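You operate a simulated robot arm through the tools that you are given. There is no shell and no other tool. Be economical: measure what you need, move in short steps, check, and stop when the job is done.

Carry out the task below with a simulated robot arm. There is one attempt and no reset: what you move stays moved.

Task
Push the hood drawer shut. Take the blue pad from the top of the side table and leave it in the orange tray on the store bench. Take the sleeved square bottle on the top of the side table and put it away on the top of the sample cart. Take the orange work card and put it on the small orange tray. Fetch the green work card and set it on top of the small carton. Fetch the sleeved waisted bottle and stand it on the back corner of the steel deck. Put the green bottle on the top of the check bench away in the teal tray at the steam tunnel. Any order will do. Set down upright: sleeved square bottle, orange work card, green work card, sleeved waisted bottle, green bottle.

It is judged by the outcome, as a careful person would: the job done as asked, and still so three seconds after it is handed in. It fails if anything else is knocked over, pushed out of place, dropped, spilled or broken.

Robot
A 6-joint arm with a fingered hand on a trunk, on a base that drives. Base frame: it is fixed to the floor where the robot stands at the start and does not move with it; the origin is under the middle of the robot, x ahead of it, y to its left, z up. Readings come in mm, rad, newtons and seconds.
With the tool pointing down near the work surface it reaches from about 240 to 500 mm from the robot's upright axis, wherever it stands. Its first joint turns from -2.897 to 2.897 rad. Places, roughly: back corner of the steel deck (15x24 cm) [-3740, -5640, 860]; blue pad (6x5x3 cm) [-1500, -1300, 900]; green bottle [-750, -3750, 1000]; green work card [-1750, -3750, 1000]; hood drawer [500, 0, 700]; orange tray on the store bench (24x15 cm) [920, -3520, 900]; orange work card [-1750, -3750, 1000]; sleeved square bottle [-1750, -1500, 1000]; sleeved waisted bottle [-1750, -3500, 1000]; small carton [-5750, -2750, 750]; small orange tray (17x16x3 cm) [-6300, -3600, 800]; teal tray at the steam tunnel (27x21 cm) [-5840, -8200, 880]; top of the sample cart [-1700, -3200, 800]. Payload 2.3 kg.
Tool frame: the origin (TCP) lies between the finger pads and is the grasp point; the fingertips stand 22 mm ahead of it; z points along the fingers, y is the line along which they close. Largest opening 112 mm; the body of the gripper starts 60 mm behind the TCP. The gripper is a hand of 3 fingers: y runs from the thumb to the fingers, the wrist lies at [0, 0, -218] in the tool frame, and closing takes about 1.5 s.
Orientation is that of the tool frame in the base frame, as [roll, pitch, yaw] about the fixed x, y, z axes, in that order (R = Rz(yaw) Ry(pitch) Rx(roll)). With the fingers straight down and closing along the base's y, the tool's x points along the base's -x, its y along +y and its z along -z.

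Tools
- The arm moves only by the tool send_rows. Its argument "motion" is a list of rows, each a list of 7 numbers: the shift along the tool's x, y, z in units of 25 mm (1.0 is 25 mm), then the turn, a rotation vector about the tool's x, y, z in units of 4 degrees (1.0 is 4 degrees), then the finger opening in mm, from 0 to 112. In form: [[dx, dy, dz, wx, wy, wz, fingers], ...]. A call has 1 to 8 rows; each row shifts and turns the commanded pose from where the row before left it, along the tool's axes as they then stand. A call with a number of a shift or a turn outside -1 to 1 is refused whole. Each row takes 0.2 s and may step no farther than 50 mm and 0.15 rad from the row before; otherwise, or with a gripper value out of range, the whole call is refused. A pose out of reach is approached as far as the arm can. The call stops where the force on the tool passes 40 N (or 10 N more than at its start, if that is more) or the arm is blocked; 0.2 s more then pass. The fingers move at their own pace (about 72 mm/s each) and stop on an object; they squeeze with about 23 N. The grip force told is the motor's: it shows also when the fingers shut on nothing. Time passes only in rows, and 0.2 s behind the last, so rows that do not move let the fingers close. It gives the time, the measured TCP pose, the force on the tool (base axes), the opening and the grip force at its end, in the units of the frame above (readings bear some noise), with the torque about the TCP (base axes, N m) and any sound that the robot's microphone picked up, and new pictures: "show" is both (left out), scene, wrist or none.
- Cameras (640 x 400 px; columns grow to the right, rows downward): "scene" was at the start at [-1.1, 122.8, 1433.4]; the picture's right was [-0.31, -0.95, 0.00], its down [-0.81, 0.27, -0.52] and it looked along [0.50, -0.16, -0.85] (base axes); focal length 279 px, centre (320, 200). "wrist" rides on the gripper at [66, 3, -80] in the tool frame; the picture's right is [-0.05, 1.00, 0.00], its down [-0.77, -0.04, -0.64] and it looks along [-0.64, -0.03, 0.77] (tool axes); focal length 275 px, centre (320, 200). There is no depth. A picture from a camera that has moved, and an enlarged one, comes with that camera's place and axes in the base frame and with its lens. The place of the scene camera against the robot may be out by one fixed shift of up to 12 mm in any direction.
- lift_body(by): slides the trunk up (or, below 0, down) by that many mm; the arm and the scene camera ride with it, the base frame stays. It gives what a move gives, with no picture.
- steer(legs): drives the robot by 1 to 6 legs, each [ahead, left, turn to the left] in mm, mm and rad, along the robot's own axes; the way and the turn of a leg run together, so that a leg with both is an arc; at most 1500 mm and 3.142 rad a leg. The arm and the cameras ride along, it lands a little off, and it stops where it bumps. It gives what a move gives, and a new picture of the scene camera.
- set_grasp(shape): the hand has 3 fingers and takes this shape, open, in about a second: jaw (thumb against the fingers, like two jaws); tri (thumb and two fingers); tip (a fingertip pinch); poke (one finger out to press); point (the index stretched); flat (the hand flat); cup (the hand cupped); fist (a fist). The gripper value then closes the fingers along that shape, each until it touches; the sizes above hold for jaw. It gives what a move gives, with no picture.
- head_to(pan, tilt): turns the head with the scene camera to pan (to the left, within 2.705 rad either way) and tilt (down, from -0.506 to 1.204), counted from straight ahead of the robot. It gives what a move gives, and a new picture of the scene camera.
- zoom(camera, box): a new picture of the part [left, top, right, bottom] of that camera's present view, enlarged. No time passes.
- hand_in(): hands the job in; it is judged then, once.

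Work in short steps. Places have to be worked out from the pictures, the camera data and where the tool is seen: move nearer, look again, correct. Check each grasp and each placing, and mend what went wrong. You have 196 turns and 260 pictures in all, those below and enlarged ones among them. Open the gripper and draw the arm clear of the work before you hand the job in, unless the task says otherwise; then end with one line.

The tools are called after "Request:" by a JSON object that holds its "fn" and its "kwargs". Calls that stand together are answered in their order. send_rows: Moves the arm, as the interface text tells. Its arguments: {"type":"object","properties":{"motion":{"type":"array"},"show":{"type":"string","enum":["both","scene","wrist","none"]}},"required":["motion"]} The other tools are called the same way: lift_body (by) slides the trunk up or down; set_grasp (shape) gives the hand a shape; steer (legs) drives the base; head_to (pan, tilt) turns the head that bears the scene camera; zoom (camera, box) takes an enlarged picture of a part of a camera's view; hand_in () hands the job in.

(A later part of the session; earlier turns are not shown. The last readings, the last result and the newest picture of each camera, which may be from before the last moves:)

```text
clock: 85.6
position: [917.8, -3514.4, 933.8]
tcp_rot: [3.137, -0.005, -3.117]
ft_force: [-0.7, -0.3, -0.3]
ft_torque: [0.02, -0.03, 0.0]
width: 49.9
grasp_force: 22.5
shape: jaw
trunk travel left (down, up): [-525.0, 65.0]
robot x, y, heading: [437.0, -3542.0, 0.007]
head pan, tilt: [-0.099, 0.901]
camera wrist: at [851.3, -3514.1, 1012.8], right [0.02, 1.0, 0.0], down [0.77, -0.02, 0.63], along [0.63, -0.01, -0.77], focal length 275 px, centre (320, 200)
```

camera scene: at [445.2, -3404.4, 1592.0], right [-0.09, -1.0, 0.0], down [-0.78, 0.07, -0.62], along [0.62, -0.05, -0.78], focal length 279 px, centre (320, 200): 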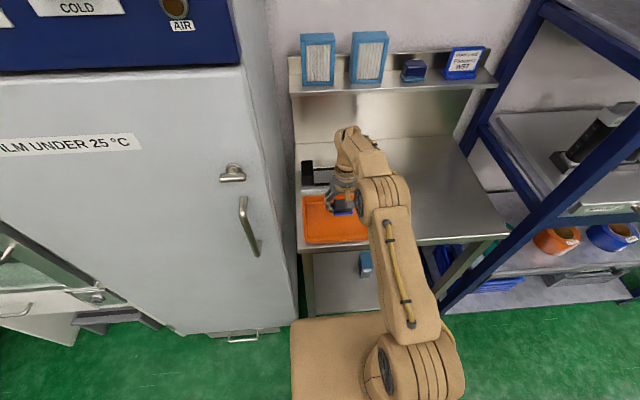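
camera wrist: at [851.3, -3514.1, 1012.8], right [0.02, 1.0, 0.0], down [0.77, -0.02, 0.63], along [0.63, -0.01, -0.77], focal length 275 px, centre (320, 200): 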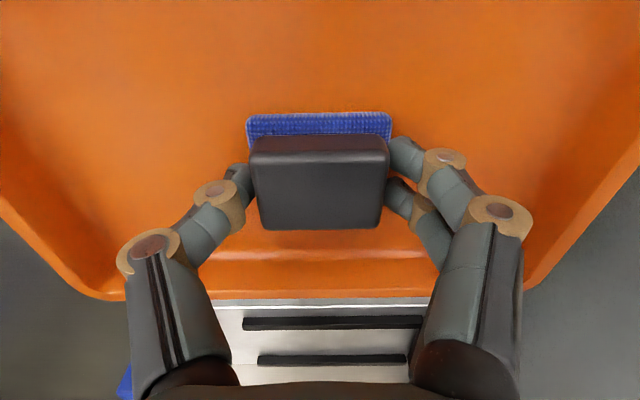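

There is no contact yet, so I'll continue in small steps.

Request:
{"fn": "send_rows", "kwargs": {"motion": [[0, 0, 0.2, 0, 0, 0, 30], [0, 0, 0.2, 0, 0, 0, 30], [0, 0, 0.2, 0, 0, 0, 30]], "show": "none"}}

Request:
{"fn": "send_rows", "kwargs": {"motion": [[0, 0, 0.16, 0, 0, 0, 30], [0, 0, 0.16, 0, 0, 0, 30]], "show": "wrist"}}

```text
clock: 86.4
position: [918.3, -3513.4, 926.5]
tcp_rot: [3.135, 0.01, -3.119]
ft_force: [-3.8, -0.4, 21.1]
ft_torque: [0.01, 0.11, -0.04]
width: 50.3
grasp_force: 23.3
shape: jaw
trunk travel left (down, up): [-525.0, 65.0]
robot x, y, heading: [438.6, -3539.8, 0.014]
head pan, tilt: [-0.099, 0.901]
stopped in row 3: the force on the tool passed its limit at 46 N (the readings are from after the stop); the commanded pose is now the measured one
```

```text
clock: 86.7
position: [919.4, -3513.6, 927.7]
tcp_rot: [3.135, 0.018, -3.118]
ft_force: [-7.0, -0.6, 27.9]
ft_torque: [-0.13, 0.23, -0.04]
width: 50.3
grasp_force: 23.2
shape: jaw
trunk travel left (down, up): [-525.0, 65.0]
robot x, y, heading: [437.4, -3543.1, 0.015]
head pan, tilt: [-0.099, 0.901]
stopped in row 1: the force on the tool passed its limit at 45 N (the readings are from after the stop); the commanded pose is now the measured one
camera wrist: at [850.6, -3513.4, 1004.1], right [0.02, 1.0, 0.01], down [0.76, -0.02, 0.65], along [0.65, -0.01, -0.76], focal length 275 px, centre (320, 200)
```

wrist: 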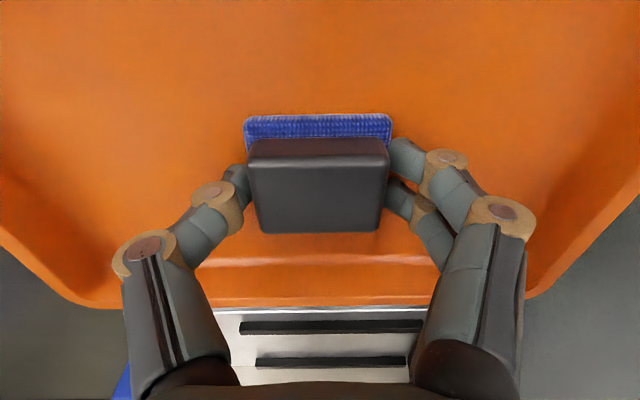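

The pad is down on the tray. I'll ease up slightly, open and rise.

Request:
{"fn": "send_rows", "kwargs": {"motion": [[0, 0, -0.08, 0, 0, 0, 50], [0, 0, 0, 0, 0, 0, 85], [0, 0, 0, 0, 0, 0, 85], [0, 0, 0, 0, 0, 0, 85], [0, 0, -1, 0, 0, 0, 85], [0, 0, -1, 0, 0, 0, 85], [0, 0, -1, 0, 0, 0, 85], [0, 0, -1, 0, 0, 0, 85]], "show": "both"}}

```text
clock: 88.5
position: [921.1, -3514.3, 1026.6]
tcp_rot: [3.136, 0.012, -3.117]
ft_force: [-0.5, 0.1, 0.5]
ft_torque: [0.01, -0.02, -0.01]
width: 84.7
grasp_force: 0.0
shape: jaw
trunk travel left (down, up): [-525.0, 65.0]
robot x, y, heading: [437.3, -3541.3, 0.016]
head pan, tilt: [-0.099, 0.901]
camera scene: at [444.5, -3404.6, 1592.0], right [-0.09, -1.0, 0.0], down [-0.78, 0.07, -0.62], along [0.62, -0.05, -0.78], focal length 279 px, centre (320, 200)
camera wrist: at [853.0, -3514.2, 1103.7], right [0.02, 1.0, 0.01], down [0.76, -0.02, 0.65], along [0.65, -0.01, -0.76], focal length 275 px, centre (320, 200)
```

scene: 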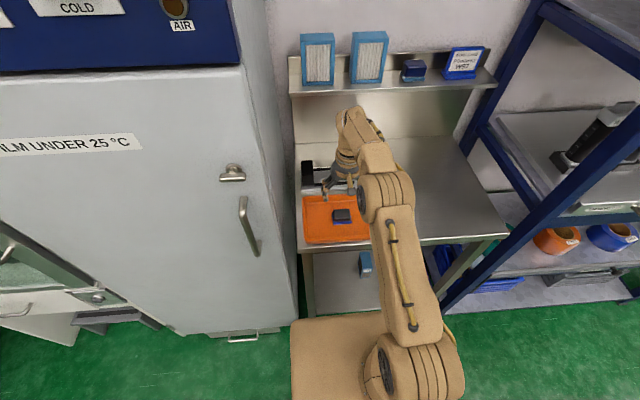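
wrist: 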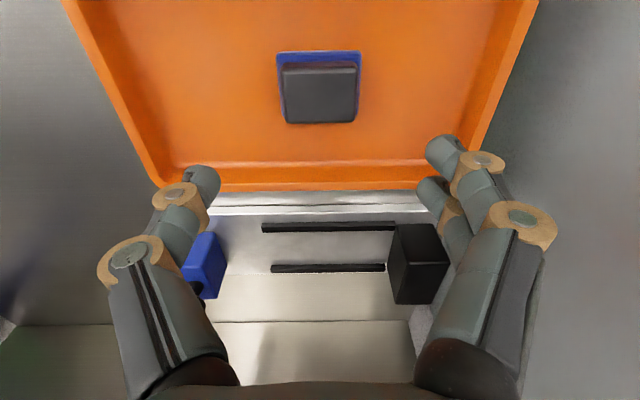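

The pad lies in the tray. I'll retract, back out, turn to face the room and look at the cart and check bench.

Request:
{"fn": "send_rows", "kwargs": {"motion": [[0.3, 0, -1, 0, 0, 0, 85], [1, 0, -1, 0, 0, 0, 85], [1, 0, 0, 0, 0, 0, 85], [1, 0, 0, 0, 0, 0, 85], [1, 0, 0, 0, 0, 0, 85], [1, 0, 0, 0, 0, 0, 85], [1, 0, 0, 0, 0, 0, 85]], "show": "none"}}

Request:
{"fn": "steer", "kwargs": {"legs": [[-450, 0, 0], [0, 1000, 0], [0, 0, 3.13]]}}

Request:
{"fn": "head_to", "kwargs": {"pan": 0.6, "tilt": 0.35}}

```text
clock: 90.1
position: [763.7, -3517.7, 1072.4]
tcp_rot: [3.135, 0.014, -3.117]
ft_force: [0.1, 0.3, -0.3]
ft_torque: [-0.03, -0.02, 0.01]
width: 85.1
grasp_force: 0.0
shape: jaw
trunk travel left (down, up): [-525.0, 65.0]
robot x, y, heading: [440.7, -3543.3, 0.013]
head pan, tilt: [-0.099, 0.901]
```

```text
clock: 104.8
position: [-359.3, -2550.8, 1073.1]
tcp_rot: [3.137, 0.014, -0.035]
ft_force: [0.0, -1.0, 0.0]
ft_torque: [-0.02, -0.02, 0.05]
width: 84.7
grasp_force: 0.1
shape: jaw
trunk travel left (down, up): [-525.0, 65.0]
robot x, y, heading: [-32.5, -2549.2, 3.094]
head pan, tilt: [-0.099, 0.901]
camera scene: at [-59.7, -2676.2, 1592.0], right [0.15, 0.99, 0.0], down [0.78, -0.11, -0.62], along [-0.61, 0.09, -0.78], focal length 279 px, centre (320, 200)
```

scene: 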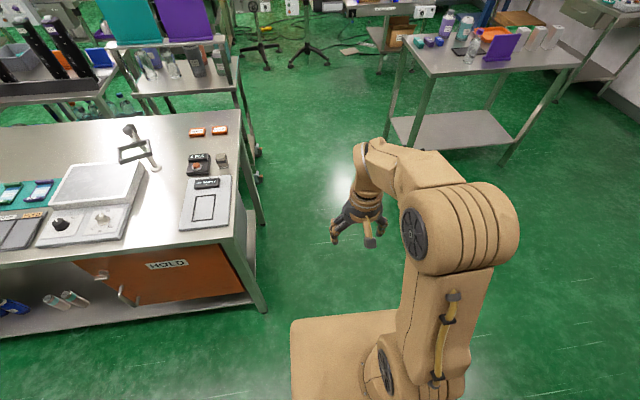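

```text
clock: 105.9
position: [-361.2, -2552.4, 1073.5]
tcp_rot: [3.136, 0.013, -0.035]
ft_force: [0.1, 0.0, 1.0]
ft_torque: [0.01, -0.02, 0.01]
width: 84.8
grasp_force: 0.1
shape: jaw
trunk travel left (down, up): [-525.0, 65.0]
robot x, y, heading: [-32.7, -2545.9, 3.097]
head pan, tilt: [0.6, 0.351]
camera scene: at [-64.3, -2736.1, 1639.5], right [-0.52, 0.85, 0.0], down [0.29, 0.18, -0.94], along [-0.8, -0.49, -0.34], focal length 279 px, centre (320, 200)
```

scene: 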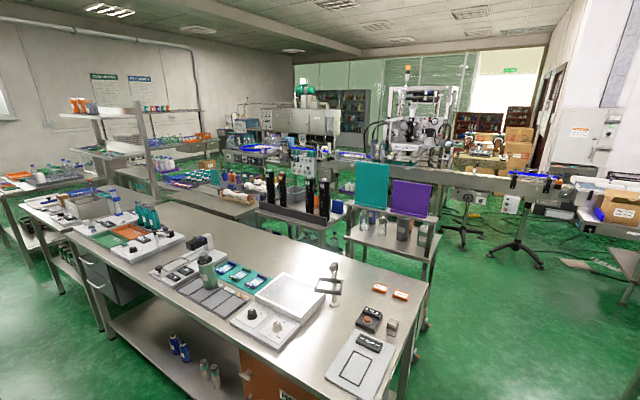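

Request:
{"fn": "zoom", "kwargs": {"camera": "scene", "box": [240, 145, 460, 283]}}

Request:
{"fn": "zoom", "kwargs": {"camera": "scene", "box": [20, 160, 260, 310]}}

Request:
{"fn": "zoom", "kwargs": {"camera": "scene", "box": [160, 70, 400, 220]}}

```text
2.90 times, centred on (350, 214) of scene
camera zoom: at [-64.3, -2736.1, 1639.5], right [-0.52, 0.85, 0.0], down [0.29, 0.18, -0.94], along [-0.8, -0.49, -0.34], focal length 808 px, centre (233, 159)
```

zoom: 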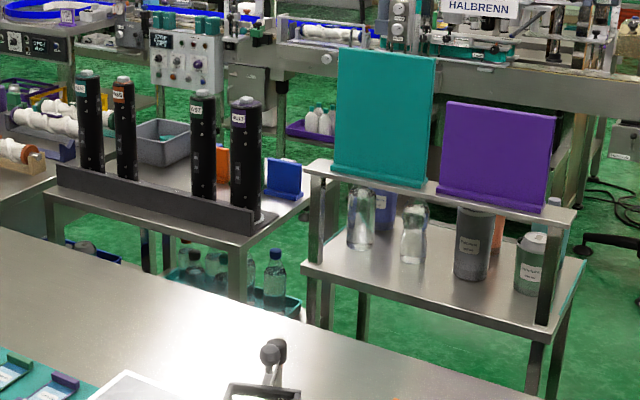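

```text
2.67 times, centred on (140, 235) of scene
camera zoom: at [-64.3, -2736.1, 1639.5], right [-0.52, 0.85, 0.0], down [0.29, 0.18, -0.94], along [-0.8, -0.49, -0.34], focal length 744 px, centre (800, 107)
```

zoom: 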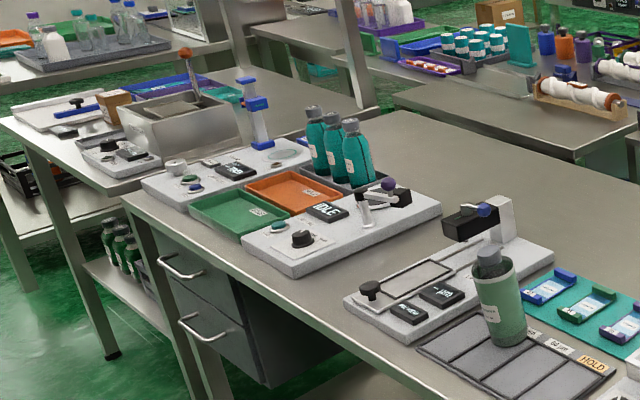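

```text
2.67 times, centred on (280, 145) of scene
camera zoom: at [-64.3, -2736.1, 1639.5], right [-0.52, 0.85, 0.0], down [0.29, 0.18, -0.94], along [-0.8, -0.49, -0.34], focal length 744 px, centre (427, 347)
```

zoom: 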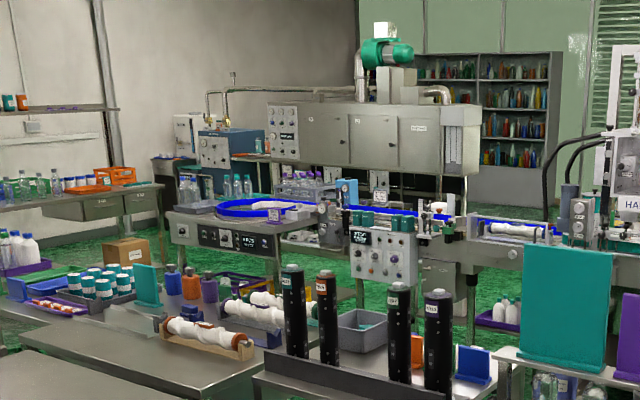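

The green bottle is the sage one on the HOLD mat. The sample cart carries the teal and purple panels, and the cards seem to be on the rack table behind it. I'll drive west between the side table and cart and look at the cart on the way.

Request:
{"fn": "steer", "kwargs": {"legs": [[0, 0, 0.045], [0, -120, 0], [1500, 0, 0], [150, 0, 0]]}}

Request:
{"fn": "head_to", "kwargs": {"pan": 1.57, "tilt": 0.5}}

Request:
{"fn": "zoom", "kwargs": {"camera": "scene", "box": [100, 50, 420, 250]}}

```text
clock: 115.5
position: [-1996.4, -2463.4, 1072.5]
tcp_rot: [3.137, 0.013, 0.029]
ft_force: [-1.0, -0.1, -0.5]
ft_torque: [0.0, -0.05, -0.02]
width: 84.8
grasp_force: 0.1
shape: jaw
trunk travel left (down, up): [-525.0, 65.0]
robot x, y, heading: [-1670.8, -2440.2, -3.125]
head pan, tilt: [0.6, 0.351]
camera scene: at [-1689.7, -2628.5, 1639.5], right [-0.58, 0.82, 0.0], down [0.28, 0.2, -0.94], along [-0.77, -0.54, -0.34], focal length 279 px, centre (320, 200)
```

scene: 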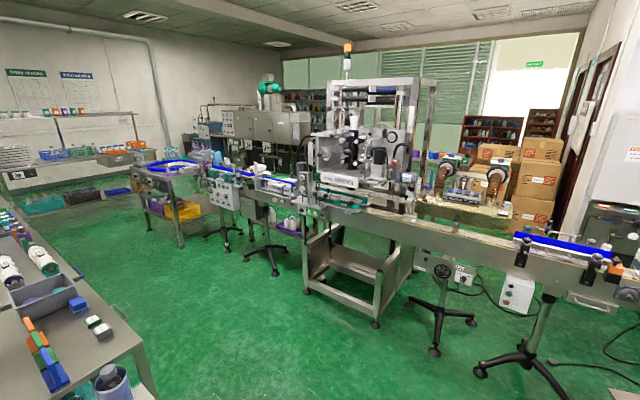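

```text
clock: 116.7
position: [-1994.9, -2462.4, 1073.7]
tcp_rot: [3.136, 0.011, 0.027]
ft_force: [-0.7, 0.2, 0.4]
ft_torque: [0.01, -0.01, -0.01]
width: 84.8
grasp_force: 0.0
shape: jaw
trunk travel left (down, up): [-525.0, 65.0]
robot x, y, heading: [-1668.2, -2438.5, -3.132]
head pan, tilt: [1.571, 0.499]
camera scene: at [-1611.1, -2665.7, 1625.9], right [-1.0, -0.01, 0.0], down [-0.01, 0.48, -0.88], along [0.01, -0.88, -0.48], focal length 279 px, centre (320, 200)
```

scene: 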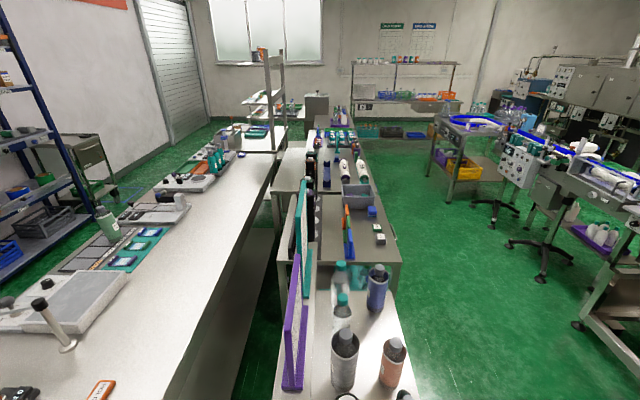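

```text
2.00 times, centred on (260, 150) of scene
camera zoom: at [-1611.1, -2665.7, 1625.9], right [-1.0, -0.01, 0.0], down [-0.01, 0.48, -0.88], along [0.01, -0.88, -0.48], focal length 558 px, centre (440, 300)
```

zoom: 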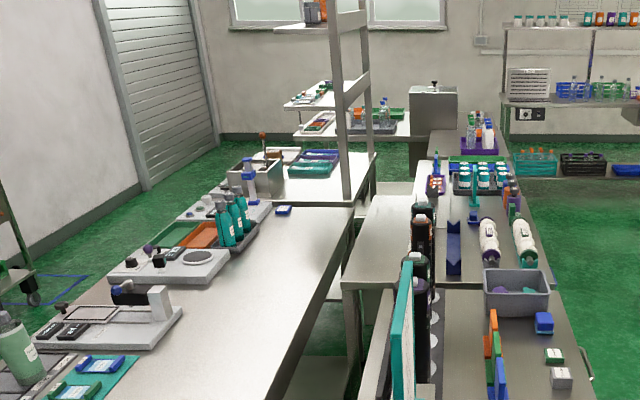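

Request:
{"fn": "zoom", "kwargs": {"camera": "scene", "box": [280, 170, 440, 270]}}

Request:
{"fn": "zoom", "kwargs": {"camera": "scene", "box": [260, 250, 500, 400]}}

```text
4.00 times, centred on (360, 220) of scene
camera zoom: at [-1611.1, -2665.7, 1625.9], right [-1.0, -0.01, 0.0], down [-0.01, 0.48, -0.88], along [0.01, -0.88, -0.48], focal length 1115 px, centre (160, 120)
```

zoom: 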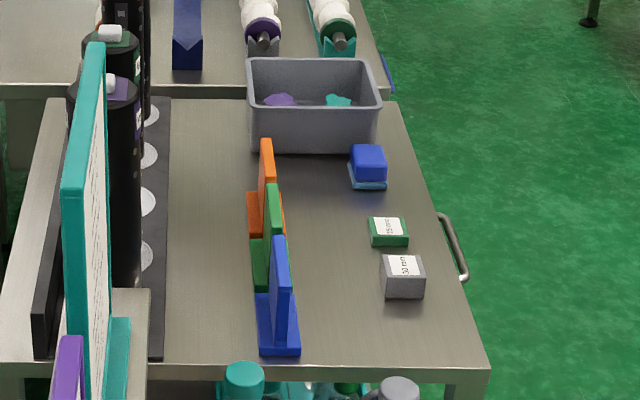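

```text
2.67 times, centred on (380, 325) of scene
camera zoom: at [-1611.1, -2665.7, 1625.9], right [-1.0, -0.01, 0.0], down [-0.01, 0.48, -0.88], along [0.01, -0.88, -0.48], focal length 744 px, centre (160, -133)
```

zoom: 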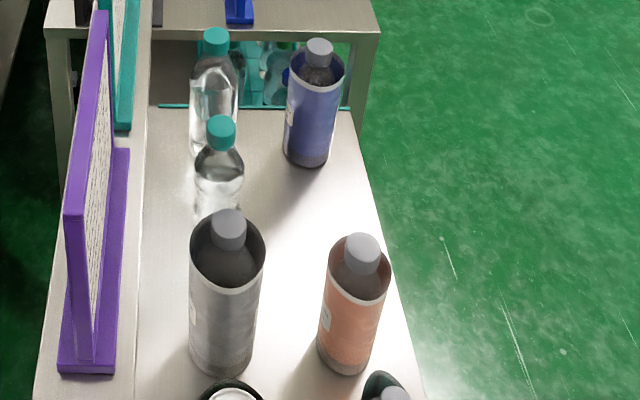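

The three standing cards (orange, green, blue) are on the rack table, and the blue/purple-sleeved bottle at the back of the cart matches the waisted one. I'll fetch the square bottle first by going around to the far side of the side table.

Request:
{"fn": "steer", "kwargs": {"legs": [[830, 0, 0], [0, -800, 0], [0, 0, 3.13], [130, 0, 0]]}}

Request:
{"fn": "head_to", "kwargs": {"pan": -0.1, "tilt": 0.7}}

```text
clock: 133.0
position: [-2064.3, -1691.7, 1073.7]
tcp_rot: [3.136, 0.013, 3.099]
ft_force: [0.8, 0.5, -0.3]
ft_torque: [0.01, -0.01, -0.02]
width: 84.9
grasp_force: 0.1
shape: jaw
trunk travel left (down, up): [-525.0, 65.0]
robot x, y, heading: [-2392.6, -1693.1, -0.055]
head pan, tilt: [1.571, 0.499]
camera scene: at [-2444.6, -1454.2, 1625.9], right [1.0, -0.06, 0.0], down [-0.03, -0.48, -0.88], along [0.05, 0.88, -0.48], focal length 279 px, centre (320, 200)
```

scene: 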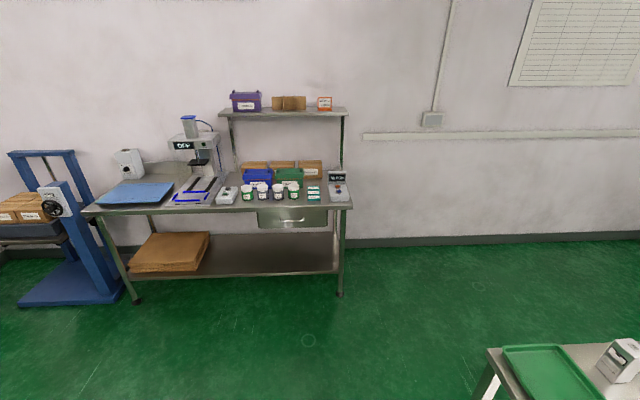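

```text
clock: 134.7
position: [-2064.3, -1690.7, 1074.2]
tcp_rot: [3.136, 0.013, 3.098]
ft_force: [0.2, -0.5, -0.1]
ft_torque: [0.0, 0.01, 0.03]
width: 85.1
grasp_force: 0.1
shape: jaw
trunk travel left (down, up): [-525.0, 65.0]
robot x, y, heading: [-2391.5, -1691.9, -0.058]
head pan, tilt: [-0.099, 0.7]
camera scene: at [-2367.0, -1558.1, 1608.1], right [-0.16, -0.99, 0.0], down [-0.64, 0.1, -0.77], along [0.76, -0.12, -0.64], focal length 279 px, centre (320, 200)
```

scene: 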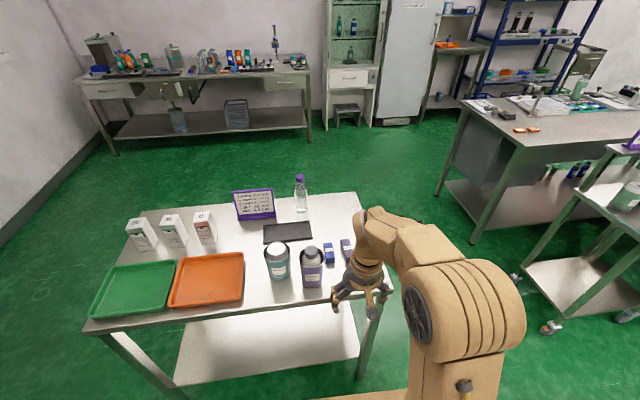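

The bottle is at about [-1855, -1613], with the teal can close beside it on the +y side. I'll move nearer and turn the tool 90° so the fingers close along x.

Request:
{"fn": "steer", "kwargs": {"legs": [[0, 0, 0.058], [0, 50, 0], [120, 0, 0]]}}

Request:
{"fn": "send_rows", "kwargs": {"motion": [[0, 0, 0, 0, 0, -1, 105], [0, 0, 0, 0, 0, -1, 105], [0, 0, 0, 0, 0, -1, 105], [0, 0, 0, 0, 0, -1, 105], [0, 0, 0, 0, 0, -1, 105], [0, 0, 0, 0, 0, -1, 105], [0, 0, 0, 0, 0, -1, 105], [0, 0, 0, 0, 0, -1, 105]], "show": "none"}}

Request:
{"fn": "send_rows", "kwargs": {"motion": [[0, 0, 0, 0, 0, -1, 105], [0, 0, 0, 0, 0, -1, 105], [0, 0, 0, 0, 0, -1, 105], [0, 0, 0, 0, 0, -1, 105], [0, 0, 0, 0, 0, -1, 105], [0, 0, 0, 0, 0, -1, 105], [0, 0, 0, 0, 0, -1, 105], [0, 0, 0, 0, 0, -1, 105]], "show": "none"}}

Request:
{"fn": "send_rows", "kwargs": {"motion": [[0, 0, 0, 0, 0, -1, 105], [0, 0, 0, 0, 0, -1, 105], [0, 0, 0, 0, 0, -1, 105], [0, 0, 0, 0, 0, -1, 105], [0, 0, 0, 0, 0, -1, 105], [0, 0, 0, 0, 0, -1, 105]], "show": "both"}}

```text
clock: 136.9
position: [-1944.9, -1623.6, 1073.9]
tcp_rot: [3.137, 0.013, -3.128]
ft_force: [0.1, -0.3, -0.4]
ft_torque: [-0.02, 0.03, 0.0]
width: 84.5
grasp_force: 0.0
shape: jaw
trunk travel left (down, up): [-525.0, 65.0]
robot x, y, heading: [-2276.8, -1644.6, 0.004]
head pan, tilt: [-0.099, 0.7]
camera scene: at [-2254.2, -1507.6, 1608.1], right [-0.1, -1.0, 0.0], down [-0.64, 0.06, -0.76], along [0.76, -0.08, -0.64], focal length 279 px, centre (320, 200)
```

scene: 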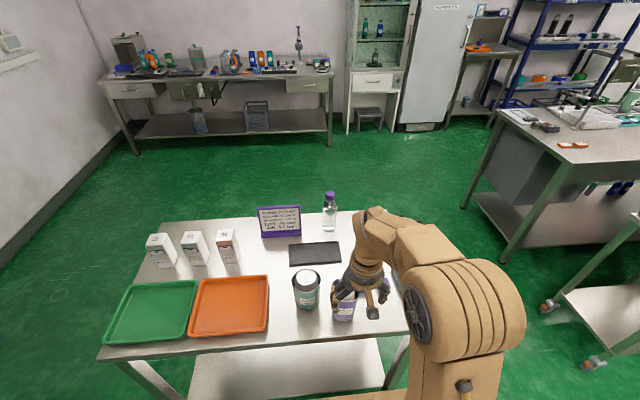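

```text
clock: 138.7
position: [-1947.0, -1623.0, 1073.2]
tcp_rot: [-3.14, 0.014, -2.567]
ft_force: [-0.7, -0.2, -0.5]
ft_torque: [0.01, -0.01, 0.02]
width: 104.8
grasp_force: 0.1
shape: jaw
trunk travel left (down, up): [-525.0, 65.0]
robot x, y, heading: [-2271.8, -1644.1, -0.001]
head pan, tilt: [-0.099, 0.7]
```

```text
clock: 140.5
position: [-1946.7, -1623.7, 1073.5]
tcp_rot: [-3.133, 0.012, -2.008]
ft_force: [0.2, -0.2, -0.1]
ft_torque: [0.03, 0.0, 0.03]
width: 104.7
grasp_force: 0.1
shape: jaw
trunk travel left (down, up): [-525.0, 65.0]
robot x, y, heading: [-2271.4, -1640.5, 0.007]
head pan, tilt: [-0.099, 0.7]
```

```text
clock: 141.9
position: [-1972.4, -1558.2, 1042.7]
tcp_rot: [-3.124, 0.0, -1.595]
ft_force: [0.4, 0.1, 0.0]
ft_torque: [0.02, 0.01, -0.02]
width: 104.9
grasp_force: 0.0
shape: jaw
out of reach, approached as far as the arm can: row 2, 3, 4, 5, 6
trunk travel left (down, up): [-525.0, 65.0]
robot x, y, heading: [-2276.5, -1643.3, -0.002]
head pan, tilt: [-0.099, 0.7]
camera scene: at [-2255.4, -1507.1, 1608.1], right [-0.1, -1.0, 0.0], down [-0.64, 0.06, -0.77], along [0.76, -0.08, -0.64], focal length 279 px, centre (320, 200)
camera wrist: at [-1979.9, -1625.5, 1121.6], right [-1.0, 0.07, -0.02], down [0.04, 0.77, 0.64], along [0.06, 0.63, -0.77], focal length 275 px, centre (320, 200)
```

scene: 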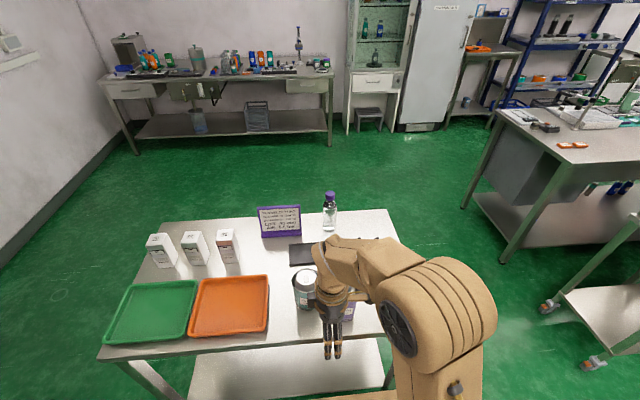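
wrist: 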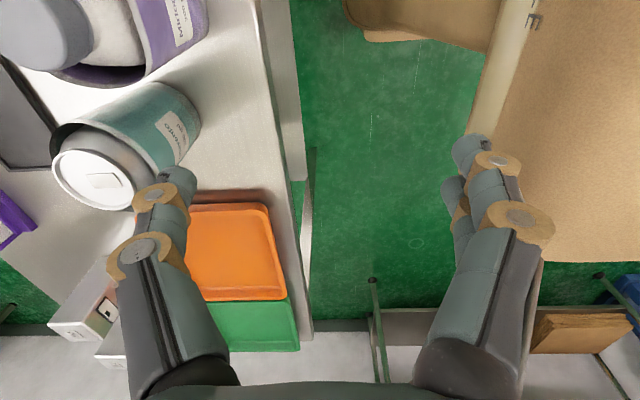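

The wrist ran out of twist and the arm deviated. I'll raise the trunk, untwist a little, and shift the robot toward -y so that closing along x is within its range.

Request:
{"fn": "lift_body", "kwargs": {"by": 60}}

Request:
{"fn": "send_rows", "kwargs": {"motion": [[0, 0, 0, 0, 0, 1, 105], [0, 0, 0, 0, 0, 1, 105], [0, 0, 0, 0, 0, 1, 105], [0, 0, 0, 0, 0, 1, 105], [0, 0, 0, 0, 0, 1, 105], [0, 0, 0, 0, 0, 1, 105], [0, 0, 0, 0, 0, 1, 105], [0, 0, 0, 0, 0, 1, 105]], "show": "none"}}

Request:
{"fn": "steer", "kwargs": {"legs": [[20, -230, 0]]}}

```text
clock: 142.9
position: [-1971.8, -1557.8, 1102.1]
tcp_rot: [-3.124, -0.001, -1.595]
ft_force: [-0.1, 0.5, 0.0]
ft_torque: [-0.03, 0.0, -0.04]
width: 105.0
grasp_force: 0.0
shape: jaw
trunk travel left (down, up): [-585.0, 5.0]
robot x, y, heading: [-2273.2, -1642.4, 0.003]
head pan, tilt: [-0.099, 0.7]
```

```text
clock: 144.7
position: [-1972.6, -1557.7, 1102.8]
tcp_rot: [-3.129, 0.009, -2.156]
ft_force: [0.4, -0.8, 0.8]
ft_torque: [-0.01, 0.03, 0.01]
width: 105.0
grasp_force: 0.0
shape: jaw
trunk travel left (down, up): [-585.0, 5.0]
robot x, y, heading: [-2273.9, -1641.9, 0.002]
head pan, tilt: [-0.099, 0.7]
```

```text
clock: 146.4
position: [-1952.2, -1784.2, 1103.4]
tcp_rot: [-3.129, 0.009, -2.16]
ft_force: [-0.4, 0.2, 0.5]
ft_torque: [0.04, 0.0, -0.01]
width: 105.1
grasp_force: 0.1
shape: jaw
trunk travel left (down, up): [-585.0, 5.0]
robot x, y, heading: [-2255.7, -1865.2, -0.002]
head pan, tilt: [-0.099, 0.7]
camera scene: at [-2234.8, -1732.0, 1668.2], right [-0.1, -0.99, 0.0], down [-0.64, 0.07, -0.76], along [0.76, -0.08, -0.64], focal length 279 px, centre (320, 200)
```

scene: 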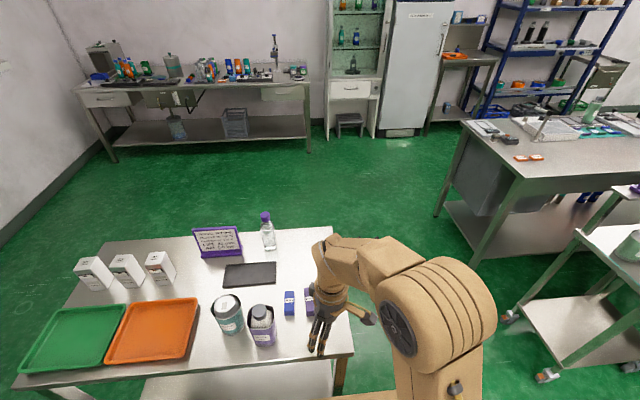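

Now I'll move over the bottle, staying above its top, and then turn.

Request:
{"fn": "send_rows", "kwargs": {"motion": [[-0.97, 0.07, 0, 0, 0, 0, 105], [-0.97, 0.07, 0, 0, 0, 0, 105], [-0.97, 0.07, 0, 0, 0, 0, 105], [-0.97, 0.07, 0, 0, 0, 0, 105], [-0.97, 0.07, 0, 0, 0, 0, 105], [-0.97, 0.07, 0, 0, 0, 0, 105], [-0.97, 0.07, 0, 0, 0, 0, 105], [-0.97, 0.07, 0, 0, 0, 0, 105]], "show": "none"}}

Request:
{"fn": "send_rows", "kwargs": {"motion": [[0, 0, 0, 0, 0, -1, 105], [0, 0, 0, 0, 0, -1, 105], [0, 0, 0, 0, 0, -1, 105], [0, 0, 0, 0, 0, -1, 105], [0, 0, 0, 0, 0, -1, 105], [0, 0, 0, 0, 0, -1, 105], [0, 0, 0, 0, 0, -1, 105], [0, 0, 0, 0, 0, -1, 105]], "show": "both"}}

```text
clock: 148.2
position: [-1853.5, -1615.8, 1103.6]
tcp_rot: [-3.129, 0.007, -2.161]
ft_force: [0.7, -0.2, -0.3]
ft_torque: [-0.01, 0.01, -0.03]
width: 104.9
grasp_force: 0.1
shape: jaw
trunk travel left (down, up): [-585.0, 5.0]
robot x, y, heading: [-2254.7, -1872.6, -0.006]
head pan, tilt: [-0.099, 0.7]
```

```text
clock: 150.0
position: [-1856.7, -1616.4, 1104.7]
tcp_rot: [-3.123, 0.0, -1.601]
ft_force: [0.2, -0.2, 0.0]
ft_torque: [-0.01, 0.0, 0.0]
width: 105.1
grasp_force: 0.1
shape: jaw
trunk travel left (down, up): [-585.0, 5.0]
robot x, y, heading: [-2254.6, -1870.6, -0.006]
head pan, tilt: [-0.099, 0.7]
camera scene: at [-2234.8, -1731.4, 1668.1], right [-0.1, -0.99, 0.0], down [-0.64, 0.07, -0.76], along [0.76, -0.08, -0.64], focal length 279 px, centre (320, 200)
camera wrist: at [-1863.5, -1682.5, 1183.9], right [-1.0, 0.08, -0.02], down [0.05, 0.77, 0.64], along [0.06, 0.63, -0.77], focal length 275 px, centre (320, 200)
```

scene: 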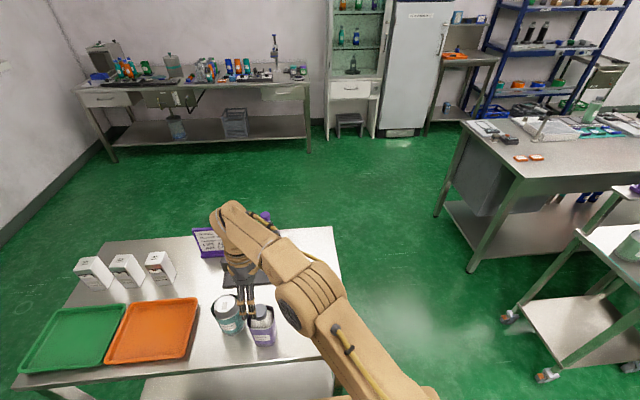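
wrist: 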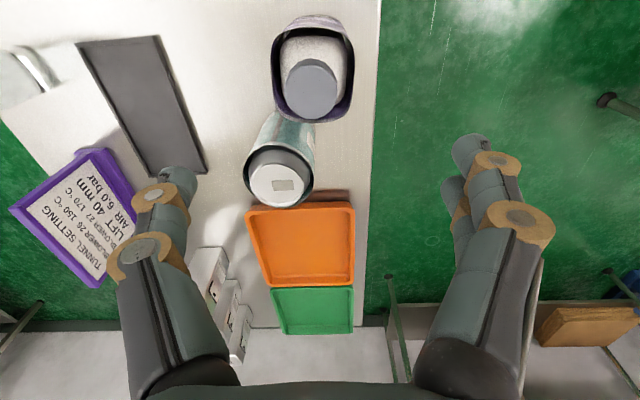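

The bottle is nearly under the hand and aligned with it. I'll make a small correction and descend to just above the cap.

Request:
{"fn": "send_rows", "kwargs": {"motion": [[0.2, -0.2, 0.8, 0, 0, 0, 108], [0, 0, 0.8, 0, 0, 0, 108]], "show": "wrist"}}

```text
clock: 150.6
position: [-1850.8, -1618.4, 1064.4]
tcp_rot: [-3.122, 0.001, -1.603]
ft_force: [-0.2, -0.3, -0.3]
ft_torque: [0.03, 0.01, -0.02]
width: 107.7
grasp_force: 0.0
shape: jaw
trunk travel left (down, up): [-585.0, 5.0]
robot x, y, heading: [-2255.0, -1861.4, -0.002]
head pan, tilt: [-0.099, 0.7]
camera wrist: at [-1859.6, -1685.3, 1143.7], right [-1.0, 0.08, -0.02], down [0.05, 0.77, 0.64], along [0.06, 0.63, -0.77], focal length 275 px, centre (320, 200)
```

wrist: 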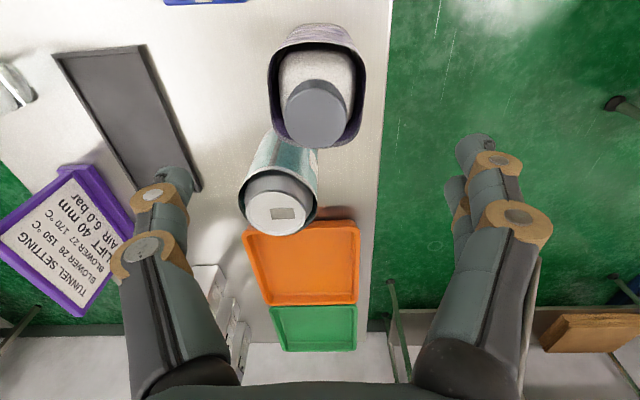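

The cap is centred, so I'll descend another 40 mm and check.

Request:
{"fn": "send_rows", "kwargs": {"motion": [[0, 0, 0.8, 0, 0, 0, 108], [0, 0, 0.8, 0, 0, 0, 108]], "show": "both"}}

```text
clock: 151.2
position: [-1849.1, -1620.0, 1026.0]
tcp_rot: [-3.124, 0.0, -1.601]
ft_force: [0.7, 0.5, 0.0]
ft_torque: [-0.01, 0.0, -0.03]
width: 107.8
grasp_force: 0.0
shape: jaw
trunk travel left (down, up): [-585.0, 5.0]
robot x, y, heading: [-2253.7, -1867.9, -0.004]
head pan, tilt: [-0.099, 0.7]
camera scene: at [-2234.6, -1731.3, 1668.1], right [-0.1, -0.99, 0.0], down [-0.64, 0.07, -0.76], along [0.76, -0.08, -0.64], focal length 279 px, centre (320, 200)
camera wrist: at [-1857.3, -1687.3, 1105.4], right [-1.0, 0.08, -0.02], down [0.05, 0.77, 0.64], along [0.06, 0.63, -0.77], focal length 275 px, centre (320, 200)
```

scene: 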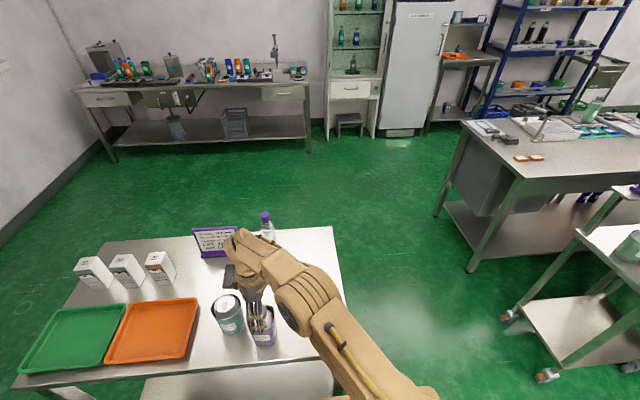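
wrist: 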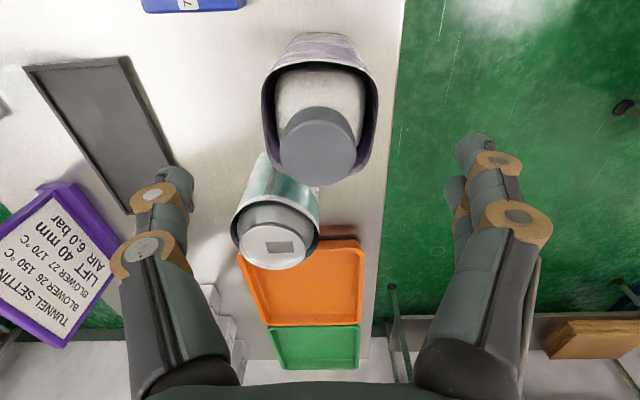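

The cap top is at about z 970 and on axis. I'll descend to TCP z 924, keeping the palm above the cap.

Request:
{"fn": "send_rows", "kwargs": {"motion": [[0, 0, 1, 0, 0, 0, 108], [0, 0, 1, 0, 0, 0, 108], [0, 0, 1, 0, 0, 0, 108], [0, 0, 0.6, 0, 0, 0, 108]], "show": "both"}}

```text
clock: 152.2
position: [-1846.8, -1618.6, 932.9]
tcp_rot: [-3.124, 0.0, -1.603]
ft_force: [0.1, 0.4, 0.0]
ft_torque: [0.01, 0.02, 0.0]
width: 108.1
grasp_force: 0.1
shape: jaw
trunk travel left (down, up): [-585.0, 5.0]
robot x, y, heading: [-2253.7, -1867.7, -0.001]
head pan, tilt: [-0.099, 0.7]
camera scene: at [-2234.8, -1731.4, 1668.1], right [-0.1, -0.99, 0.0], down [-0.64, 0.07, -0.77], along [0.76, -0.08, -0.64], focal length 279 px, centre (320, 200)
camera wrist: at [-1855.3, -1686.3, 1012.2], right [-1.0, 0.08, -0.02], down [0.05, 0.77, 0.64], along [0.06, 0.63, -0.77], focal length 275 px, centre (320, 200)
```

scene: 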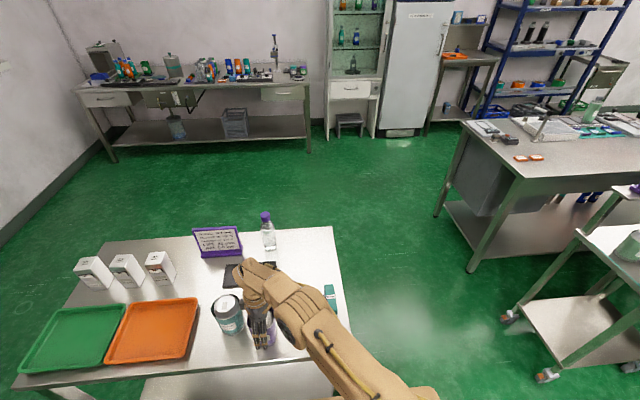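
wrist: 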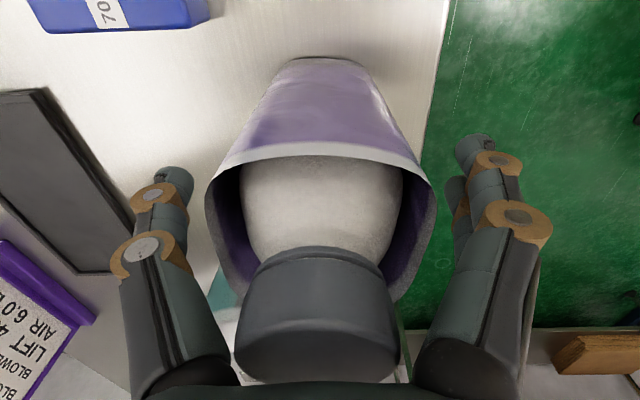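

The sleeve rim is at about z 955 and the cap top is near the palm, so this is low enough. I'll rise 6 mm and close.

Request:
{"fn": "send_rows", "kwargs": {"motion": [[0, 0, -0.25, 0, 0, 0, 108], [0, 0, 0, 0, 0, 0, 40], [0, 0, 0, 0, 0, 0, 40], [0, 0, 0, 0, 0, 0, 40], [0, 0, 0, 0, 0, 0, 40], [0, 0, 0, 0, 0, 0, 40]], "show": "wrist"}}

```text
clock: 153.6
position: [-1847.4, -1619.1, 940.1]
tcp_rot: [-3.124, -0.002, -1.604]
ft_force: [-0.4, 0.7, -0.6]
ft_torque: [-0.03, 0.03, 0.01]
width: 49.5
grasp_force: 22.9
shape: jaw
trunk travel left (down, up): [-585.0, 5.0]
robot x, y, heading: [-2255.6, -1869.8, -0.006]
head pan, tilt: [-0.099, 0.7]
camera wrist: at [-1855.7, -1686.4, 1018.2], right [-1.0, 0.08, -0.02], down [0.05, 0.77, 0.64], along [0.06, 0.63, -0.77], focal length 275 px, centre (320, 200)
```

wrist: 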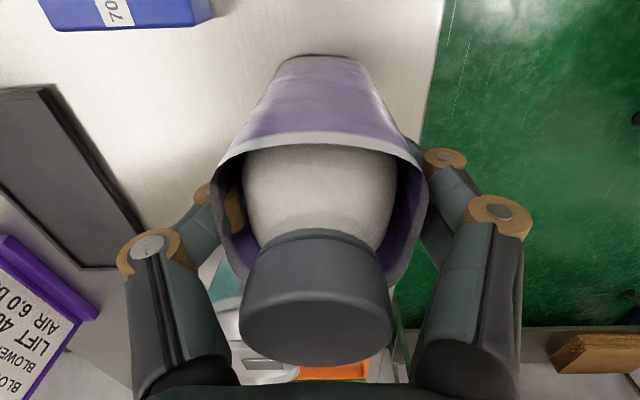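

The grip holds at 49.5 mm. I'll lift straight up and check.

Request:
{"fn": "send_rows", "kwargs": {"motion": [[0, 0, -0.5, 0, 0, 0, 40], [0, 0, -1, 0, 0, 0, 40], [0, 0, -1, 0, 0, 0, 40], [0, 0, -1, 0, 0, 0, 40], [0, 0, -1, 0, 0, 0, 40], [0, 0, -1, 0, 0, 0, 40]], "show": "both"}}

```text
clock: 155.0
position: [-1848.2, -1617.8, 1077.5]
tcp_rot: [-3.124, 0.0, -1.601]
ft_force: [-0.3, 0.1, -3.4]
ft_torque: [-0.01, 0.0, 0.01]
width: 49.4
grasp_force: 22.9
shape: jaw
trunk travel left (down, up): [-585.0, 5.0]
robot x, y, heading: [-2254.5, -1865.9, -0.003]
head pan, tilt: [-0.099, 0.7]
camera scene: at [-2234.7, -1731.3, 1668.1], right [-0.1, -0.99, 0.0], down [-0.64, 0.07, -0.76], along [0.76, -0.08, -0.64], focal length 279 px, centre (320, 200)
camera wrist: at [-1857.3, -1684.8, 1157.9], right [-1.0, 0.08, -0.02], down [0.05, 0.77, 0.64], along [0.06, 0.63, -0.77], focal length 275 px, centre (320, 200)
```

scene: 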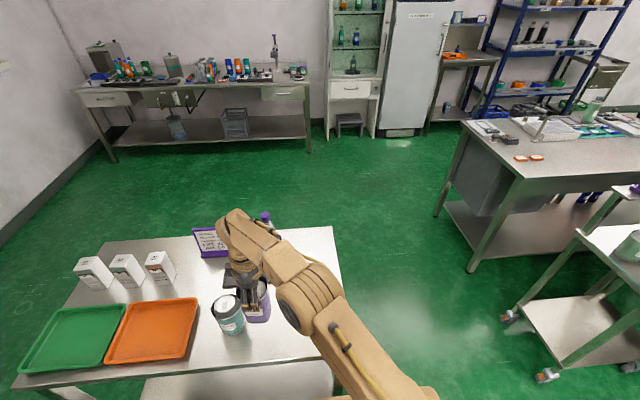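
wrist: 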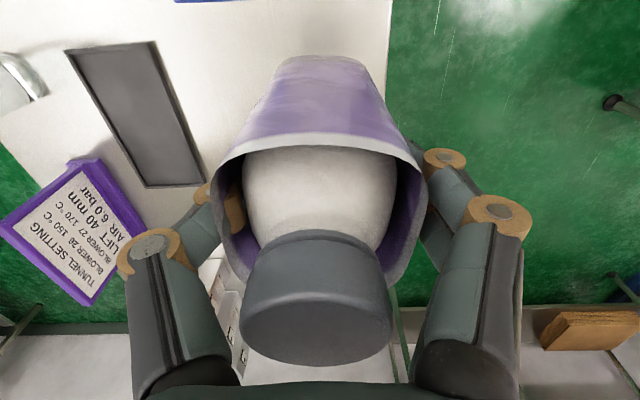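

It's lifted cleanly. I'll slide the robot toward -y away from the table, then untwist and draw in the arm.

Request:
{"fn": "steer", "kwargs": {"legs": [[0, -420, 0]]}}

Request:
{"fn": "send_rows", "kwargs": {"motion": [[0, 0, 0, 0, 0, 1, 40], [0, 0, 0, 0, 0, 1, 40], [0, 0, 0, 0, 0, 1, 40], [0, 0, 0, 0, 0, 1, 40], [0, 0, 0, 0, 0, 1, 40], [0, 0, 0, 0, 0, 1, 40], [0, 0, 0, 0, 0, 1, 40], [0, 0, 0, 0, 0, 1, 40]], "show": "none"}}

Request:
{"fn": "send_rows", "kwargs": {"motion": [[1, 0, 0, 0, 0, 1, 40], [1, 0, 0, 0, 0, 1, 40], [1, 0, 0, 0, 0, 1, 40], [1, 0, 0, 0, 0, 1, 40], [1, 0, 0, 0, 0, 1, 40], [1, 0, 0, 0, 0, 1, 40], [0.5, -0.5, 0, 0, 0, 1, 40], [0, -1, 0, 0, 0, 1, 40]], "show": "none"}}

```text
clock: 157.6
position: [-1851.0, -2035.0, 1078.5]
tcp_rot: [-3.124, 0.001, -1.601]
ft_force: [-0.8, -0.2, -3.3]
ft_torque: [-0.02, 0.03, -0.04]
width: 49.5
grasp_force: 23.5
shape: jaw
trunk travel left (down, up): [-585.0, 5.0]
robot x, y, heading: [-2255.9, -2284.2, -0.004]
head pan, tilt: [-0.099, 0.7]
camera scene: at [-2236.2, -2148.8, 1668.1], right [-0.1, -0.99, 0.0], down [-0.64, 0.07, -0.76], along [0.76, -0.08, -0.64], focal length 279 px, centre (320, 200)
```

scene: 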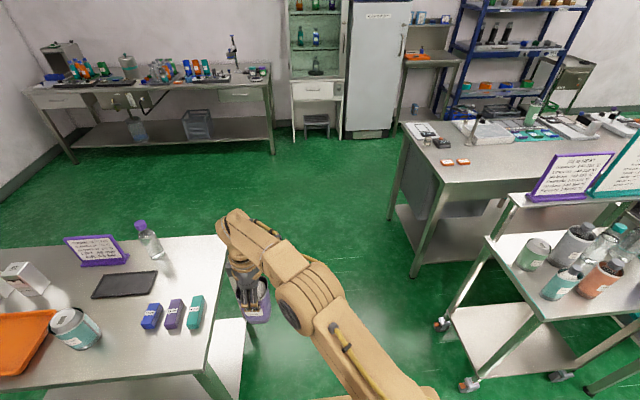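

```text
clock: 159.4
position: [-1851.1, -2034.0, 1078.8]
tcp_rot: [-3.129, 0.008, -2.16]
ft_force: [1.1, 0.4, -3.1]
ft_torque: [0.01, 0.03, 0.0]
width: 49.6
grasp_force: 22.9
shape: jaw
trunk travel left (down, up): [-585.0, 5.0]
robot x, y, heading: [-2255.4, -2283.8, -0.0]
head pan, tilt: [-0.099, 0.7]
```

```text
clock: 161.2
position: [-1944.7, -2182.6, 1076.9]
tcp_rot: [-3.134, 0.015, -2.719]
ft_force: [0.0, 0.0, -2.3]
ft_torque: [0.0, -0.03, -0.02]
width: 49.6
grasp_force: 23.0
shape: jaw
trunk travel left (down, up): [-585.0, 5.0]
robot x, y, heading: [-2257.5, -2282.5, -0.003]
head pan, tilt: [-0.099, 0.7]
```

Next I'll finish untwisting and drive alongside the cart.

Request:
{"fn": "send_rows", "kwargs": {"motion": [[0, 0, 0, 0, 0, 1, 40], [0, 0, 0, 0, 0, 1, 40], [0, 0, 0, 0, 0, 1, 40], [0, 0, 0, 0, 0, 1, 40], [0, 0, 0, 0, 0, 1, 40], [0, 0, 0, 0, 0, 1, 40]], "show": "none"}}

Request:
{"fn": "steer", "kwargs": {"legs": [[-60, 0, 0], [0, -980, 0]]}}

Request:
{"fn": "head_to", "kwargs": {"pan": -0.1, "tilt": 0.85}}

```text
clock: 162.6
position: [-1946.2, -2181.5, 1077.8]
tcp_rot: [3.141, 0.017, -3.14]
ft_force: [-0.2, 1.3, -2.8]
ft_torque: [0.01, 0.0, 0.03]
width: 49.4
grasp_force: 23.0
shape: jaw
trunk travel left (down, up): [-585.0, 5.0]
robot x, y, heading: [-2255.4, -2285.1, -0.005]
head pan, tilt: [-0.099, 0.7]
```

```text
clock: 168.3
position: [-2007.2, -3162.3, 1077.8]
tcp_rot: [-3.141, 0.017, -3.128]
ft_force: [-0.5, 0.1, -4.0]
ft_torque: [-0.02, 0.01, -0.02]
width: 49.4
grasp_force: 22.8
shape: jaw
trunk travel left (down, up): [-585.0, 5.0]
robot x, y, heading: [-2314.0, -3272.3, 0.004]
head pan, tilt: [-0.099, 0.7]
camera scene: at [-2296.6, -3132.4, 1668.1], right [-0.09, -1.0, 0.0], down [-0.64, 0.06, -0.76], along [0.76, -0.07, -0.64], focal length 279 px, centre (320, 200)
```

scene: 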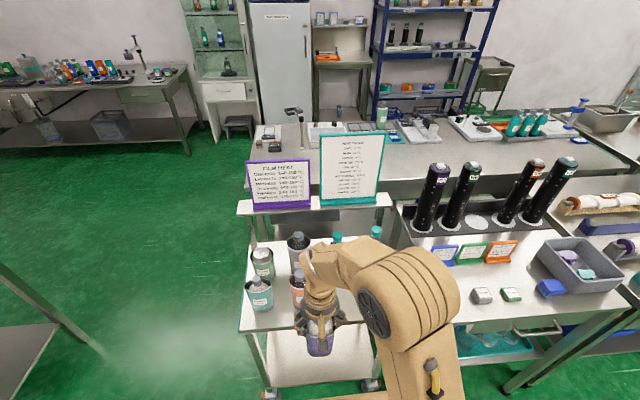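

```text
clock: 169.0
position: [-2005.5, -3162.2, 1077.2]
tcp_rot: [3.142, 0.018, -3.128]
ft_force: [-0.5, 0.0, -2.7]
ft_torque: [0.02, 0.0, 0.03]
width: 49.2
grasp_force: 22.7
shape: jaw
trunk travel left (down, up): [-585.0, 5.0]
robot x, y, heading: [-2314.6, -3267.8, 0.006]
head pan, tilt: [-0.099, 0.85]
camera scene: at [-2303.3, -3131.6, 1655.9], right [-0.09, -1.0, 0.0], down [-0.75, 0.07, -0.66], along [0.66, -0.06, -0.75], focal length 279 px, centre (320, 200)
```

scene: 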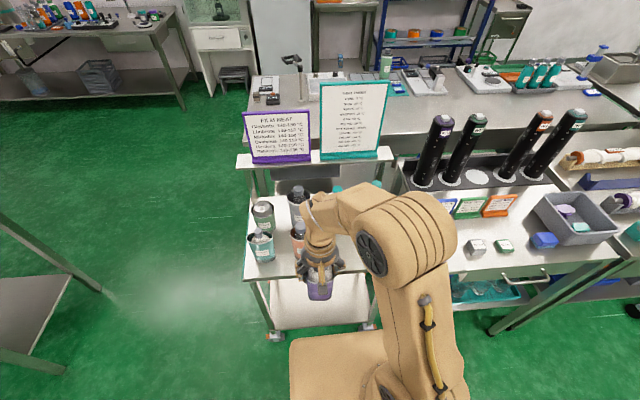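

Request:
{"fn": "zoom", "kwargs": {"camera": "wrist", "box": [0, 0, 640, 400]}}

```text
1.00 times, centred on (320, 200) of wrist (not enlarged: the box is as wide or as high as the picture)
camera zoom: at [-2074.9, -3161.1, 1155.1], right [0.03, 1.0, 0.0], down [0.76, -0.02, 0.65], along [0.65, -0.02, -0.76], focal length 275 px, centre (320, 200)
```

zoom: 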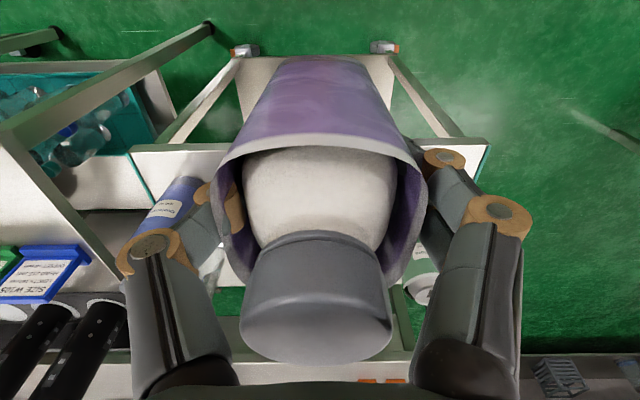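

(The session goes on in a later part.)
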